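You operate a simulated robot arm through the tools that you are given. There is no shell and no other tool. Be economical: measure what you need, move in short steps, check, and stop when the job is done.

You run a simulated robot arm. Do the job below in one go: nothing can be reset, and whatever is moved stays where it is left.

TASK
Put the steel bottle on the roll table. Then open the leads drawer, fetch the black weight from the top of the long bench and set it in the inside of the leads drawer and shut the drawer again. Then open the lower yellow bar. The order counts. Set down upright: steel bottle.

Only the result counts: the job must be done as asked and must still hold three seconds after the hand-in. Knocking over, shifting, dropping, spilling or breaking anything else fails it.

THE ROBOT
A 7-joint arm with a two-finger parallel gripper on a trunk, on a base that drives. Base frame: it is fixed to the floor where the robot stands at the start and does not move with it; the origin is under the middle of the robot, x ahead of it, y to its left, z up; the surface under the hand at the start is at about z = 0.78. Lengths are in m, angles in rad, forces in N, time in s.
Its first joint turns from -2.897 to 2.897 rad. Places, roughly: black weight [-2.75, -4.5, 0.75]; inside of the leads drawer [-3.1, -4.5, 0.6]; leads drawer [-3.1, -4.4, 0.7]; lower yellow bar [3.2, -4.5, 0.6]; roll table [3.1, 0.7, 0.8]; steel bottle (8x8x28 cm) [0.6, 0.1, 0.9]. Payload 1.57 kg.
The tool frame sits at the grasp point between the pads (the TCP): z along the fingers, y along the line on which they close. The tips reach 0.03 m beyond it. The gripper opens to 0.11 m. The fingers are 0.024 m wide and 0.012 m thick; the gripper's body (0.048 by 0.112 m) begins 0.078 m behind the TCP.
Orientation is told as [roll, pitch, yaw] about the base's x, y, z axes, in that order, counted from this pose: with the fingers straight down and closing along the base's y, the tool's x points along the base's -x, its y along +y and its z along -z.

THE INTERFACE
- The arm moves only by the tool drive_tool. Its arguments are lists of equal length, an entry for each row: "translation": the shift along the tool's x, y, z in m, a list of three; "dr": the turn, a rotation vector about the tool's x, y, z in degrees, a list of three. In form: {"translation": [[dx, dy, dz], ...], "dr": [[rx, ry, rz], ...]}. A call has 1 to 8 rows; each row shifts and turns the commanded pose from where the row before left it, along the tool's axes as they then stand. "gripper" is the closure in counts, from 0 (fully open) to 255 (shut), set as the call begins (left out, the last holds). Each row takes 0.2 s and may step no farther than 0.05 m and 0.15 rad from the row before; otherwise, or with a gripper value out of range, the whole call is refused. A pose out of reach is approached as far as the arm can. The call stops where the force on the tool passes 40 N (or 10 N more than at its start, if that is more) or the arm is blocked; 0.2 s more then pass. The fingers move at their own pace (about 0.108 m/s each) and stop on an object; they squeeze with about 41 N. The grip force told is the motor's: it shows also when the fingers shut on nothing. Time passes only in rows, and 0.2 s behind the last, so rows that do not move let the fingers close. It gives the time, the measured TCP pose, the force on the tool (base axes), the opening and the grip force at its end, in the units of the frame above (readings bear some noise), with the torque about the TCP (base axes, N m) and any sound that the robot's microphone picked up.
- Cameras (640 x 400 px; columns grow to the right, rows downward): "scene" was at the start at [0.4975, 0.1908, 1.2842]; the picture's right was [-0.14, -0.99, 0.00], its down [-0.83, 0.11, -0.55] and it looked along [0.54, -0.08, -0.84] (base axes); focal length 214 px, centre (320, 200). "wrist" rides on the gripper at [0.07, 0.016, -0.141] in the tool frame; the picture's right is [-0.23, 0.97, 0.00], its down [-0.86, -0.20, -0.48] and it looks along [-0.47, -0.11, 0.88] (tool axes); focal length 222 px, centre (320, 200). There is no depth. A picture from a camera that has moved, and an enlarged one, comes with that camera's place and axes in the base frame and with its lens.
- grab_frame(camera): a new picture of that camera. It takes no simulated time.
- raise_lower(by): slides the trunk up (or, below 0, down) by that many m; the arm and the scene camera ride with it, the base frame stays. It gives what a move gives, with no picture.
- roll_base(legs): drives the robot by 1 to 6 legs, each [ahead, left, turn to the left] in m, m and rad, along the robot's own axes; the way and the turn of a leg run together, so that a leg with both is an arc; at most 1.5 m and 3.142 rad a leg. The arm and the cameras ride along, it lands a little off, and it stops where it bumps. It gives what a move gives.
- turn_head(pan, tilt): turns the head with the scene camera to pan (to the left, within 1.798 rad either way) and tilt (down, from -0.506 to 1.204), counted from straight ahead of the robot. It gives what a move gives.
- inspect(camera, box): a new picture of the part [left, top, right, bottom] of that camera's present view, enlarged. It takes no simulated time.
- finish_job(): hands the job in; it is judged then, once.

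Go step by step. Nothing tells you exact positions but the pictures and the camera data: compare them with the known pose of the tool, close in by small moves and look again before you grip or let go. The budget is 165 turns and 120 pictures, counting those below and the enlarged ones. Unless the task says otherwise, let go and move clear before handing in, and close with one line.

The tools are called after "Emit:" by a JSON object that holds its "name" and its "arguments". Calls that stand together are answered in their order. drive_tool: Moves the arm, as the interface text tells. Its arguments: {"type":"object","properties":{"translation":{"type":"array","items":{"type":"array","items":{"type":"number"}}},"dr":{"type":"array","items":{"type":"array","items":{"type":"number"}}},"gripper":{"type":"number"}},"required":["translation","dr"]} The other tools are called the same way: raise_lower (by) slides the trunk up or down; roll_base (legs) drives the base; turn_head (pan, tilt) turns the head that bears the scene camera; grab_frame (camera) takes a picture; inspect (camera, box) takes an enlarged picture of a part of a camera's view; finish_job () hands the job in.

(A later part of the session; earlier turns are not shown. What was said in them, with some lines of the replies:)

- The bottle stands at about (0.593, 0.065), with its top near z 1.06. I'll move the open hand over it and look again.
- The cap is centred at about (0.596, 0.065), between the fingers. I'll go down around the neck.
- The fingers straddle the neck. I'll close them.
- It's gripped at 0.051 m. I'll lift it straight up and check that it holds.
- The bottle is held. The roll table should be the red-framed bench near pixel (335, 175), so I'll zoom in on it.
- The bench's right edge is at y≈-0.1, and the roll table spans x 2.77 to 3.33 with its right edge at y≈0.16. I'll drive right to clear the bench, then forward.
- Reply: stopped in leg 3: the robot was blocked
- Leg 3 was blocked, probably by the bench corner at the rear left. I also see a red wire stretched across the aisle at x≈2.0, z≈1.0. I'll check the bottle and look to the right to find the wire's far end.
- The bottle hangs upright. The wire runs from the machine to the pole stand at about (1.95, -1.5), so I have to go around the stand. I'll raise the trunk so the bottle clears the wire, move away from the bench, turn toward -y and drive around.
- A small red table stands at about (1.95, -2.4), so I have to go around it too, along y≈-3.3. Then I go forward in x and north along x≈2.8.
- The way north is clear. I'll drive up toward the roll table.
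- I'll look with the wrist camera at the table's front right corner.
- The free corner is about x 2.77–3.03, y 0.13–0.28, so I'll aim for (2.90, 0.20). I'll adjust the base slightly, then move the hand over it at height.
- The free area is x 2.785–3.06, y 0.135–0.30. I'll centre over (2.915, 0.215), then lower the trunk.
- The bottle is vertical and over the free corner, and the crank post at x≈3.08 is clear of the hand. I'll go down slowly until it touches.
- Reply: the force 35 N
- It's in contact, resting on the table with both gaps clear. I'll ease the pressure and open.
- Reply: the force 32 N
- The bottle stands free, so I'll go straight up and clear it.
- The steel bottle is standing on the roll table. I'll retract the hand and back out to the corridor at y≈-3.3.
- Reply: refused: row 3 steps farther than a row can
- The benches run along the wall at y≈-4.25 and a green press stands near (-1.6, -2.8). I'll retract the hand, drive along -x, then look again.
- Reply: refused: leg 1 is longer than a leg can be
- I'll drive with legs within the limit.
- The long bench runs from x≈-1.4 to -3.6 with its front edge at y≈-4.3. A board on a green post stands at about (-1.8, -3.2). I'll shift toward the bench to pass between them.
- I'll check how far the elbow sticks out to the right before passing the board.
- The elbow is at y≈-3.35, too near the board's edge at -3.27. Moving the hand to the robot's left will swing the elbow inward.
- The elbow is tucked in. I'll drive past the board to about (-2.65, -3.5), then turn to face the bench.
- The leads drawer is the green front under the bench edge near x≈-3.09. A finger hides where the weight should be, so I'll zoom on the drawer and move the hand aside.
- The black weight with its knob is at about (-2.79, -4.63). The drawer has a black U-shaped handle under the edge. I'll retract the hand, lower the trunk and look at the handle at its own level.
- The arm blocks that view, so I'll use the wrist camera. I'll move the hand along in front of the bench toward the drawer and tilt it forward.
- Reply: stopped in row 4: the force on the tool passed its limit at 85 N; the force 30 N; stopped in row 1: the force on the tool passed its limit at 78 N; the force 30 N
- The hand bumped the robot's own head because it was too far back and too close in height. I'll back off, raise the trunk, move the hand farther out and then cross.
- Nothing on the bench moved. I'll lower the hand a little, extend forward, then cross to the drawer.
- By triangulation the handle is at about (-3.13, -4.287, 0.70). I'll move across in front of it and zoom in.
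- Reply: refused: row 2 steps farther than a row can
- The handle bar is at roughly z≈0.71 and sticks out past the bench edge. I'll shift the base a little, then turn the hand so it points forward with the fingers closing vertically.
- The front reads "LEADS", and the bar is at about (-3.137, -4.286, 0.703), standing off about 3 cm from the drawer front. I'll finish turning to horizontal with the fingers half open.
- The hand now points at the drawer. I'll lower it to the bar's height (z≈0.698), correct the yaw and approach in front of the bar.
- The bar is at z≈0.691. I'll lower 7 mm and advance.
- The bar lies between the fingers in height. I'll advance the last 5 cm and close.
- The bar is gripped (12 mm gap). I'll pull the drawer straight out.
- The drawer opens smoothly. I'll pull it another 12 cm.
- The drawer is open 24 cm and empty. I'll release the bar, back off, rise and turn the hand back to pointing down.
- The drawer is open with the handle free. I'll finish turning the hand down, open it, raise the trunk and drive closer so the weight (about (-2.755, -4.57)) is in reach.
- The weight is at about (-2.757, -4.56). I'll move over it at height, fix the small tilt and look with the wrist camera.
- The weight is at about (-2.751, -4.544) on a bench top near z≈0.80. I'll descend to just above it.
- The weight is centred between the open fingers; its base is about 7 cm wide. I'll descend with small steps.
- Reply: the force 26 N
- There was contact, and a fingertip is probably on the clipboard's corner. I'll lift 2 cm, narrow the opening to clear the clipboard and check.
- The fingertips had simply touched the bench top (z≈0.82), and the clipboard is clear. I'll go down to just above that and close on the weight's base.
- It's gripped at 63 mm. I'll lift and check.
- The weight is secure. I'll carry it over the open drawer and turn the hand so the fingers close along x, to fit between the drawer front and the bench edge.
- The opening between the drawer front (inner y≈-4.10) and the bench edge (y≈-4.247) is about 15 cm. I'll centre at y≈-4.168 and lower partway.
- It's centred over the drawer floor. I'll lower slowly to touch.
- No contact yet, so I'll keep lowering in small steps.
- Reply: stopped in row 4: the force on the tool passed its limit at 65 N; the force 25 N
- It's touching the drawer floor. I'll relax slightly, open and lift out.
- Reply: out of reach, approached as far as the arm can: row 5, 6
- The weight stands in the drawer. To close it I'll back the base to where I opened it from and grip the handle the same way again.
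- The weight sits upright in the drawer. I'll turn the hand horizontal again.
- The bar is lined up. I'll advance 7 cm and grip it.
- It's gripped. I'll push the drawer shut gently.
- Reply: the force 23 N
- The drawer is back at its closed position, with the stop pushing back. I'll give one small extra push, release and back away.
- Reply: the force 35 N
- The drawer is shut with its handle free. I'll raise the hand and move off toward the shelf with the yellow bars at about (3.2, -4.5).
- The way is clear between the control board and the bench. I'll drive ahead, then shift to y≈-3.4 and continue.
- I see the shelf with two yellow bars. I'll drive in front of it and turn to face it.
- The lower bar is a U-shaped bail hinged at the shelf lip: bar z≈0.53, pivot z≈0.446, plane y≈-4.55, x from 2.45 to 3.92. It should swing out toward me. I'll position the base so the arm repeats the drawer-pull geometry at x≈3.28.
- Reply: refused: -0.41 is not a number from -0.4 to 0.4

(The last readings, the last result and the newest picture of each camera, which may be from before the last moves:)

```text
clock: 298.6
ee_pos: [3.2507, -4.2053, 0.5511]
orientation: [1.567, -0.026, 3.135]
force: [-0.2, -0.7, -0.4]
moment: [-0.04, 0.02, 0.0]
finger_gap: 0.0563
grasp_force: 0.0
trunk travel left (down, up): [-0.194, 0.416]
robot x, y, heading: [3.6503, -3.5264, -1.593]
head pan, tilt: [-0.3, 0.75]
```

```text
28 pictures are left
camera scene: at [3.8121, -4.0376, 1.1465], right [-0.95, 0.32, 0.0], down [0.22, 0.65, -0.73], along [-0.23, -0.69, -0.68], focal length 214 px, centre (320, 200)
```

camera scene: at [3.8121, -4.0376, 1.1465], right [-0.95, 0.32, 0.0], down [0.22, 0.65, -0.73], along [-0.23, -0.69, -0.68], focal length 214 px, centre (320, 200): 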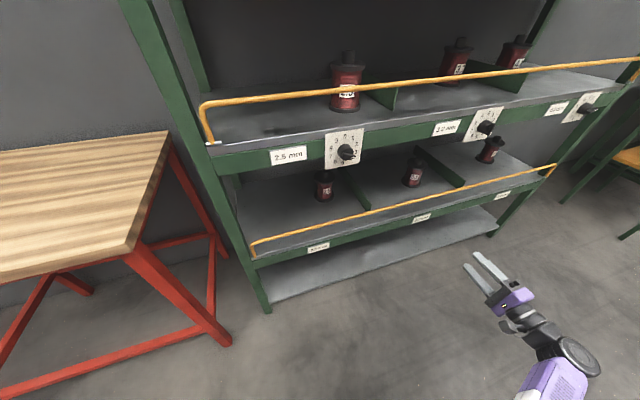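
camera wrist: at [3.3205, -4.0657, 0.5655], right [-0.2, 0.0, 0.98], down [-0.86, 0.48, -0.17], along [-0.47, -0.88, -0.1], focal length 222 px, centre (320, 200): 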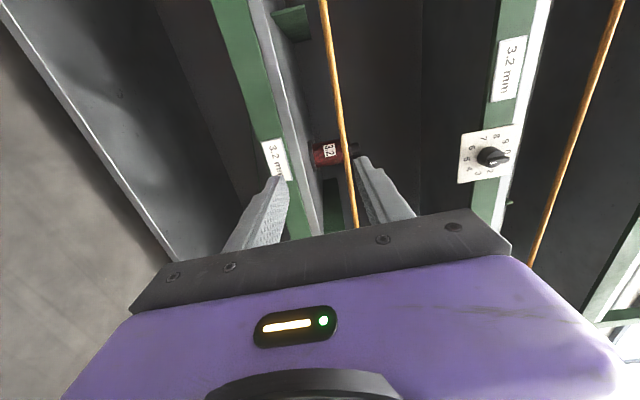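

By triangulation the bar is at y≈-4.49, z≈0.587, with the lip and pivot at z≈0.50. I'll raise 3.5 cm and approach.

Emit:
{"name": "drive_tool", "arguments": {"translation": [[0, 0.018, 0.04], [0, 0.017, 0.04], [0, 0, 0.045], [0, 0, 0.045], [0, 0, 0.045], [0, 0, 0]], "dr": [[0, 0, 0], [0, 0, 0], [0, 0, 0], [0, 0, 0], [0, 0, 0], [0, 0, 0]]}}

Emit:
{"name": "grab_frame", "arguments": {"camera": "wrist"}}

Emit:
{"name": "grab_frame", "arguments": {"camera": "scene"}}

```text
clock: 300.0
ee_pos: [3.2498, -4.4232, 0.5857]
orientation: [1.565, -0.025, 3.136]
force: [0.5, 0.1, 0.1]
moment: [0.02, -0.01, 0.01]
finger_gap: 0.056
grasp_force: 0.1
trunk travel left (down, up): [-0.194, 0.416]
robot x, y, heading: [3.6465, -3.5264, -1.6]
head pan, tilt: [-0.3, 0.75]
```

```text
27 pictures are left
camera wrist: at [3.3195, -4.2827, 0.6003], right [-0.2, 0.0, 0.98], down [-0.86, 0.48, -0.17], along [-0.47, -0.88, -0.1], focal length 222 px, centre (320, 200)
```

wrist: 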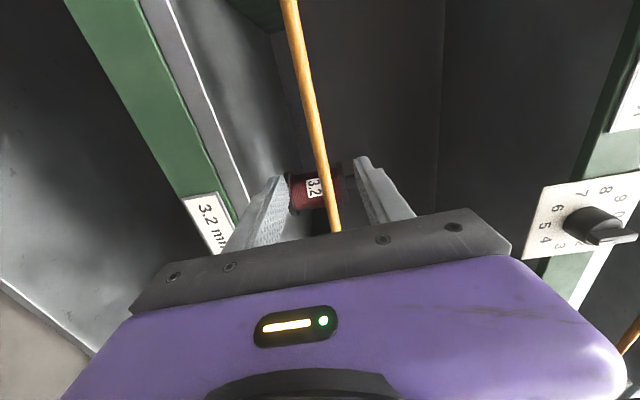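

```text
26 pictures are left
camera scene: at [3.8121, -4.0375, 1.1465], right [-0.95, 0.32, 0.0], down [0.22, 0.65, -0.73], along [-0.23, -0.69, -0.68], focal length 214 px, centre (320, 200)
```

scene: 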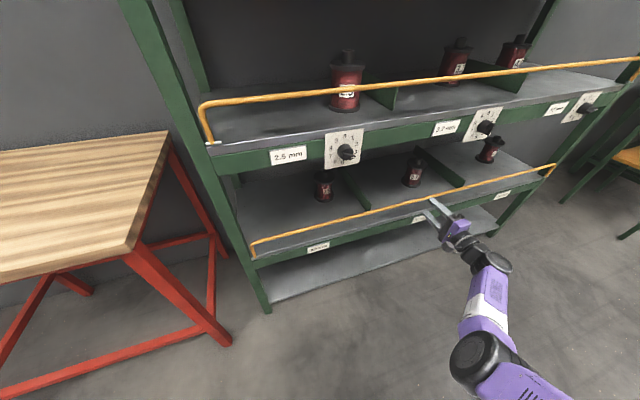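

The bar is centred between the fingers. I'll advance 5.5 cm and close on it.

Emit:
{"name": "drive_tool", "arguments": {"translation": [[0, 0.001, 0.025], [0, 0, 0.02], [0, 0, 0.01], [0, 0, 0]], "dr": [[0, 0, 0], [0, 0, 0], [0, 0, 0], [0, 0, 0]]}}

Emit:
{"name": "drive_tool", "arguments": {"translation": [[0, 0, 0], [0, 0, 0], [0, 0, 0]], "dr": [[0, 0, 0], [0, 0, 0], [0, 0, 0]], "gripper": 255}}

Emit:
{"name": "grab_frame", "arguments": {"camera": "wrist"}}

```text
clock: 301.0
ee_pos: [3.2498, -4.4792, 0.5861]
orientation: [1.566, -0.026, 3.137]
force: [0.1, 0.1, 0.2]
moment: [0.01, -0.03, 0.01]
finger_gap: 0.0562
grasp_force: 0.0
trunk travel left (down, up): [-0.194, 0.416]
robot x, y, heading: [3.6469, -3.524, -1.598]
head pan, tilt: [-0.3, 0.75]
```

```text
clock: 301.8
ee_pos: [3.248, -4.4787, 0.5861]
orientation: [1.568, -0.025, 3.135]
force: [1.2, 0.5, 6.6]
moment: [-0.05, -0.74, 0.18]
finger_gap: 0.0121
grasp_force: 29.4
trunk travel left (down, up): [-0.194, 0.416]
robot x, y, heading: [3.6495, -3.5276, -1.6]
head pan, tilt: [-0.3, 0.75]
```

```text
25 pictures are left
camera wrist: at [3.3193, -4.3379, 0.6015], right [-0.2, 0.0, 0.98], down [-0.86, 0.48, -0.18], along [-0.47, -0.88, -0.1], focal length 222 px, centre (320, 200)
```

wrist: 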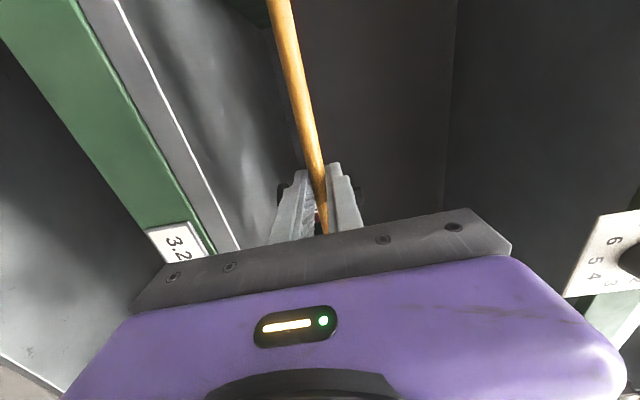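

The bar is gripped. I'll start swinging it outward along an arc about the lip pivot.

Emit:
{"name": "drive_tool", "arguments": {"translation": [[0, -0.0013, -0.0151], [0, -0.0039, -0.0147], [0, -0.0064, -0.0137], [0, 0, 0]], "dr": [[0, 0, 0], [0, 0, 0], [0, 0, 0], [0, 0, 0]]}}

Emit:
{"name": "grab_frame", "arguments": {"camera": "scene"}}

```text
clock: 302.8
ee_pos: [3.2488, -4.4343, 0.5731]
orientation: [1.567, -0.025, 3.138]
force: [7.3, 12.0, 13.0]
moment: [-0.11, -0.71, 0.23]
finger_gap: 0.0119
grasp_force: 29.2
trunk travel left (down, up): [-0.194, 0.416]
robot x, y, heading: [3.6504, -3.5275, -1.596]
head pan, tilt: [-0.3, 0.75]
```

```text
24 pictures are left
camera scene: at [3.8123, -4.037, 1.1468], right [-0.95, 0.32, 0.0], down [0.22, 0.65, -0.73], along [-0.23, -0.69, -0.68], focal length 214 px, centre (320, 200)
```

scene: 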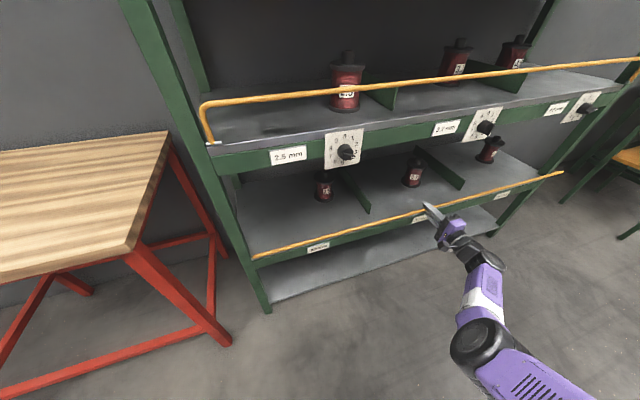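

It swings out as expected. I'll continue along the arc.

Emit:
{"name": "drive_tool", "arguments": {"translation": [[0, -0.008, -0.0145], [0, -0.0107, -0.0125], [0, -0.0125, -0.0105], [0, 0, 0]], "dr": [[0, 0, 0], [0, 0, 0], [0, 0, 0], [0, 0, 0]]}}

```text
clock: 303.8
ee_pos: [3.25, -4.3991, 0.5412]
orientation: [1.567, -0.026, 3.142]
force: [5.2, -24.0, -15.0]
moment: [0.23, -0.71, 0.16]
finger_gap: 0.0124
grasp_force: 29.4
trunk travel left (down, up): [-0.194, 0.416]
robot x, y, heading: [3.6521, -3.5275, -1.598]
head pan, tilt: [-0.3, 0.75]
```

The bar is now slightly inside my path (radius ≈0.09, angle ≈63°). I'll follow the tighter arc downward.

Emit:
{"name": "drive_tool", "arguments": {"translation": [[0, -0.018, 0.003], [0, -0.0155, -0.002], [0, -0.0155, -0.001], [0, 0, 0]], "dr": [[0, 0, 0], [0, 0, 0], [0, 0, 0], [0, 0, 0]]}}

Emit:
{"name": "grab_frame", "arguments": {"camera": "scene"}}

```text
clock: 304.8
ee_pos: [3.2457, -4.3972, 0.5007]
orientation: [1.569, -0.028, 3.133]
force: [-8.8, -23.3, -0.8]
moment: [-0.03, -0.72, -0.12]
finger_gap: 0.0124
grasp_force: 29.8
out of reach, approached as far as the arm can: row 3
trunk travel left (down, up): [-0.194, 0.416]
robot x, y, heading: [3.6494, -3.5274, -1.592]
head pan, tilt: [-0.3, 0.75]
```

```text
23 pictures are left
camera scene: at [3.8116, -4.0383, 1.1465], right [-0.95, 0.32, 0.0], down [0.22, 0.65, -0.73], along [-0.23, -0.69, -0.68], focal length 214 px, centre (320, 200)
```

scene: 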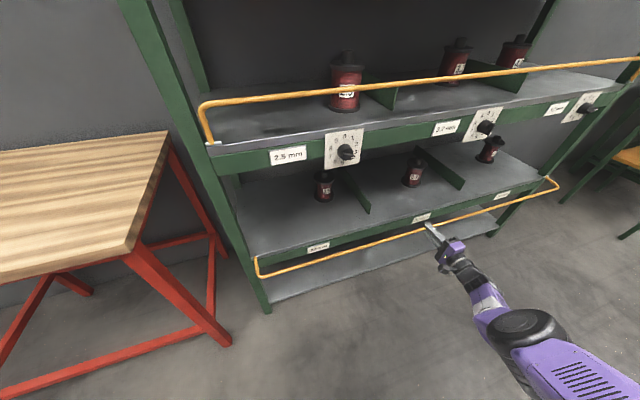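

The bar now sticks straight out (about 90°) and the arm is at its low limit. I'll ease inward and continue down with the trunk.

Emit:
{"name": "drive_tool", "arguments": {"translation": [[0, 0, 0.005]], "dr": [[0, 0, 0]]}}

Emit:
{"name": "raise_lower", "arguments": {"by": -0.025}}

Emit:
{"name": "grab_frame", "arguments": {"camera": "scene"}}

```text
clock: 305.2
ee_pos: [3.2466, -4.3964, 0.4991]
orientation: [1.569, -0.026, 3.131]
force: [-4.2, 24.1, 6.3]
moment: [-0.14, -0.7, 0.11]
finger_gap: 0.0122
grasp_force: 29.1
trunk travel left (down, up): [-0.194, 0.416]
robot x, y, heading: [3.644, -3.5255, -1.597]
head pan, tilt: [-0.3, 0.75]
```

```text
clock: 305.6
ee_pos: [3.2468, -4.3991, 0.4991]
orientation: [1.584, -0.026, 3.136]
force: [4.5, 11.4, 10.2]
moment: [-0.2, -0.69, 0.65]
finger_gap: 0.0125
grasp_force: 29.3
trunk travel left (down, up): [-0.187, 0.423]
robot x, y, heading: [3.6508, -3.5287, -1.598]
head pan, tilt: [-0.3, 0.75]
stopped: the force on the tool passed its limit at 59 N (the readings are from after the stop); the commanded pose is now the measured one
```

```text
22 pictures are left
camera scene: at [3.8122, -4.0366, 1.1397], right [-0.95, 0.32, 0.0], down [0.22, 0.65, -0.73], along [-0.23, -0.69, -0.68], focal length 214 px, centre (320, 200)
```

scene: 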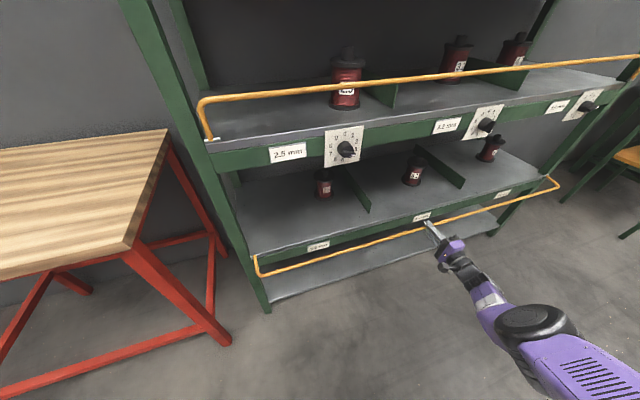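

The bar meets a hard stop at about 90°, so it's fully open. I'll release it and back away.

Emit:
{"name": "drive_tool", "arguments": {"translation": [[0, 0, 0], [0, 0, 0], [0, 0, -0.02], [0, 0, -0.04], [0, 0, -0.045], [0, 0, 0]], "dr": [[0, 0, 0], [0, 0, 0], [0, 0, 0], [0, 0, 0], [0, 0, 0], [0, 0, 0]], "gripper": 140}}

Emit:
{"name": "grab_frame", "arguments": {"camera": "scene"}}

Emit:
{"name": "grab_frame", "arguments": {"camera": "wrist"}}

```text
clock: 307.0
ee_pos: [3.2474, -4.2933, 0.4962]
orientation: [1.581, -0.027, 3.137]
force: [-1.0, 0.0, -0.3]
moment: [0.02, -0.01, 0.01]
finger_gap: 0.0495
grasp_force: 0.1
trunk travel left (down, up): [-0.187, 0.423]
robot x, y, heading: [3.6473, -3.5293, -1.596]
head pan, tilt: [-0.3, 0.75]
```

```text
21 pictures are left
camera scene: at [3.812, -4.0371, 1.1397], right [-0.95, 0.32, 0.0], down [0.22, 0.65, -0.73], along [-0.23, -0.69, -0.68], focal length 214 px, centre (320, 200)
```

scene: 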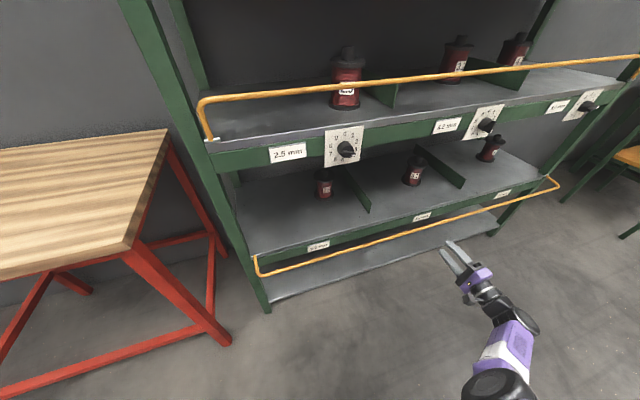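

```text
20 pictures are left
camera wrist: at [3.3182, -4.1533, 0.5087], right [-0.2, 0.01, 0.98], down [-0.86, 0.48, -0.18], along [-0.47, -0.88, -0.09], focal length 222 px, centre (320, 200)
```

wrist: 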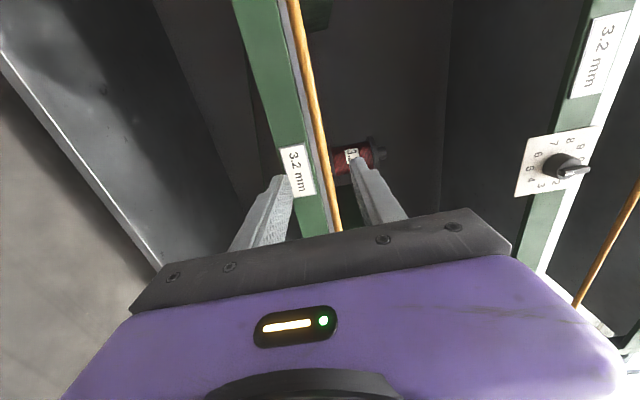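

The bar stays open by itself. As a check that it's at its end stop, I'll press lightly on it from above with closed fingers.

Emit:
{"name": "drive_tool", "arguments": {"translation": [[0, 0.035, 0], [0, 0.035, 0], [0, 0, 0.04], [0, 0, 0.04], [0, 0, 0.025], [0, 0, 0]], "dr": [[0, 0, 0], [0, 0, 0], [0, 0, 0], [0, 0, 0], [0, 0, 0], [0, 0, 0]], "gripper": 255}}

Emit:
{"name": "drive_tool", "arguments": {"translation": [[0, -0.02, 0], [0, -0.01, 0], [0, -0.008, 0], [0, -0.008, 0], [0, -0.008, 0], [0, -0.008, 0]], "dr": [[0, 0, 0], [0, 0, 0], [0, 0, 0], [0, 0, 0], [0, 0, 0], [0, 0, 0]]}}

Emit:
{"name": "grab_frame", "arguments": {"camera": "scene"}}

```text
clock: 308.4
ee_pos: [3.2475, -4.3997, 0.5673]
orientation: [1.579, -0.028, 3.134]
force: [-0.7, -0.2, -0.8]
moment: [0.0, -0.01, -0.01]
finger_gap: 0.0
grasp_force: 21.1
trunk travel left (down, up): [-0.187, 0.423]
robot x, y, heading: [3.6474, -3.5305, -1.597]
head pan, tilt: [-0.3, 0.75]
```

```text
clock: 309.8
ee_pos: [3.2463, -4.4012, 0.5156]
orientation: [1.598, -0.03, 3.139]
force: [4.8, 8.3, 13.8]
moment: [-0.08, -0.22, 0.14]
finger_gap: 0.0
grasp_force: 21.3
trunk travel left (down, up): [-0.187, 0.423]
robot x, y, heading: [3.6493, -3.5284, -1.596]
head pan, tilt: [-0.3, 0.75]
stopped in row 6: the force on the tool passed its limit at 48 N (the readings are from after the stop); the commanded pose is now the measured one
```

```text
19 pictures are left
camera scene: at [3.8124, -4.0364, 1.14], right [-0.95, 0.32, 0.0], down [0.22, 0.65, -0.73], along [-0.23, -0.69, -0.68], focal length 214 px, centre (320, 200)
```

scene: 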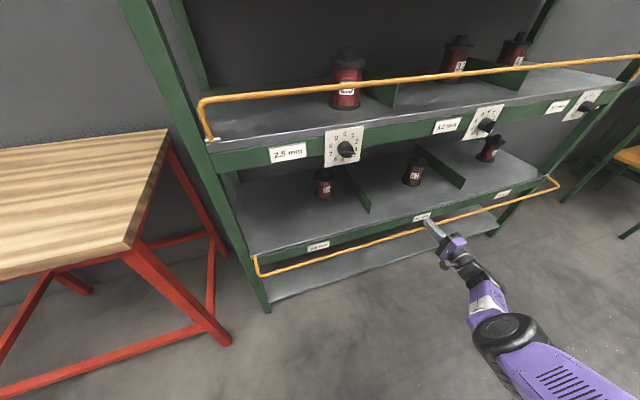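

It's firmly at its stop. I'll lift off and back clear.

Emit:
{"name": "drive_tool", "arguments": {"translation": [[0, 0.02, 0], [0, 0.03, 0], [0, 0, -0.045], [0, 0, -0.045], [0, 0, -0.045], [0, 0, 0]], "dr": [[0, 0, 0], [0, 0, 0], [0, 0, 0], [0, 0, 0], [0, 0, 0], [0, 0, 0]]}}

Emit:
{"name": "roll_base", "arguments": {"legs": [[-0.25, 0, 0]]}}

Emit:
{"name": "grab_frame", "arguments": {"camera": "scene"}}

```text
clock: 311.2
ee_pos: [3.2462, -4.2631, 0.5613]
orientation: [1.593, -0.028, 3.142]
force: [-0.1, -0.2, -0.9]
moment: [-0.01, 0.02, -0.01]
finger_gap: 0.0002
grasp_force: 21.2
trunk travel left (down, up): [-0.187, 0.423]
robot x, y, heading: [3.6512, -3.5249, -1.598]
head pan, tilt: [-0.3, 0.75]
```

```text
clock: 313.0
ee_pos: [3.2525, -4.0127, 0.5594]
orientation: [1.592, -0.029, 3.141]
force: [0.2, 0.4, -0.3]
moment: [-0.02, 0.0, -0.02]
finger_gap: 0.0001
grasp_force: 21.3
trunk travel left (down, up): [-0.187, 0.423]
robot x, y, heading: [3.6541, -3.2779, -1.6]
head pan, tilt: [-0.3, 0.75]
```

```text
18 pictures are left
camera scene: at [3.8184, -3.7863, 1.1397], right [-0.95, 0.32, 0.0], down [0.22, 0.65, -0.73], along [-0.24, -0.69, -0.68], focal length 214 px, centre (320, 200)
```

scene: 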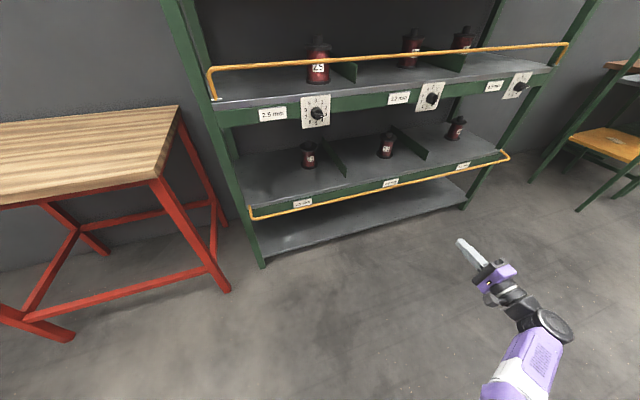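

The lower bar is open and nothing else has moved. The bottle is on the roll table, the weight is in the shut drawer, and the hand is clear, so I'm handing in.

Emit:
{"name": "finish_job", "arguments": {}}

```text
The job is handed in.
```

I finished all three steps in order and handed the job in. The steel bottle stands upright on the roll table, the black weight is inside the shut leads drawer, and the lower yellow bar is open.
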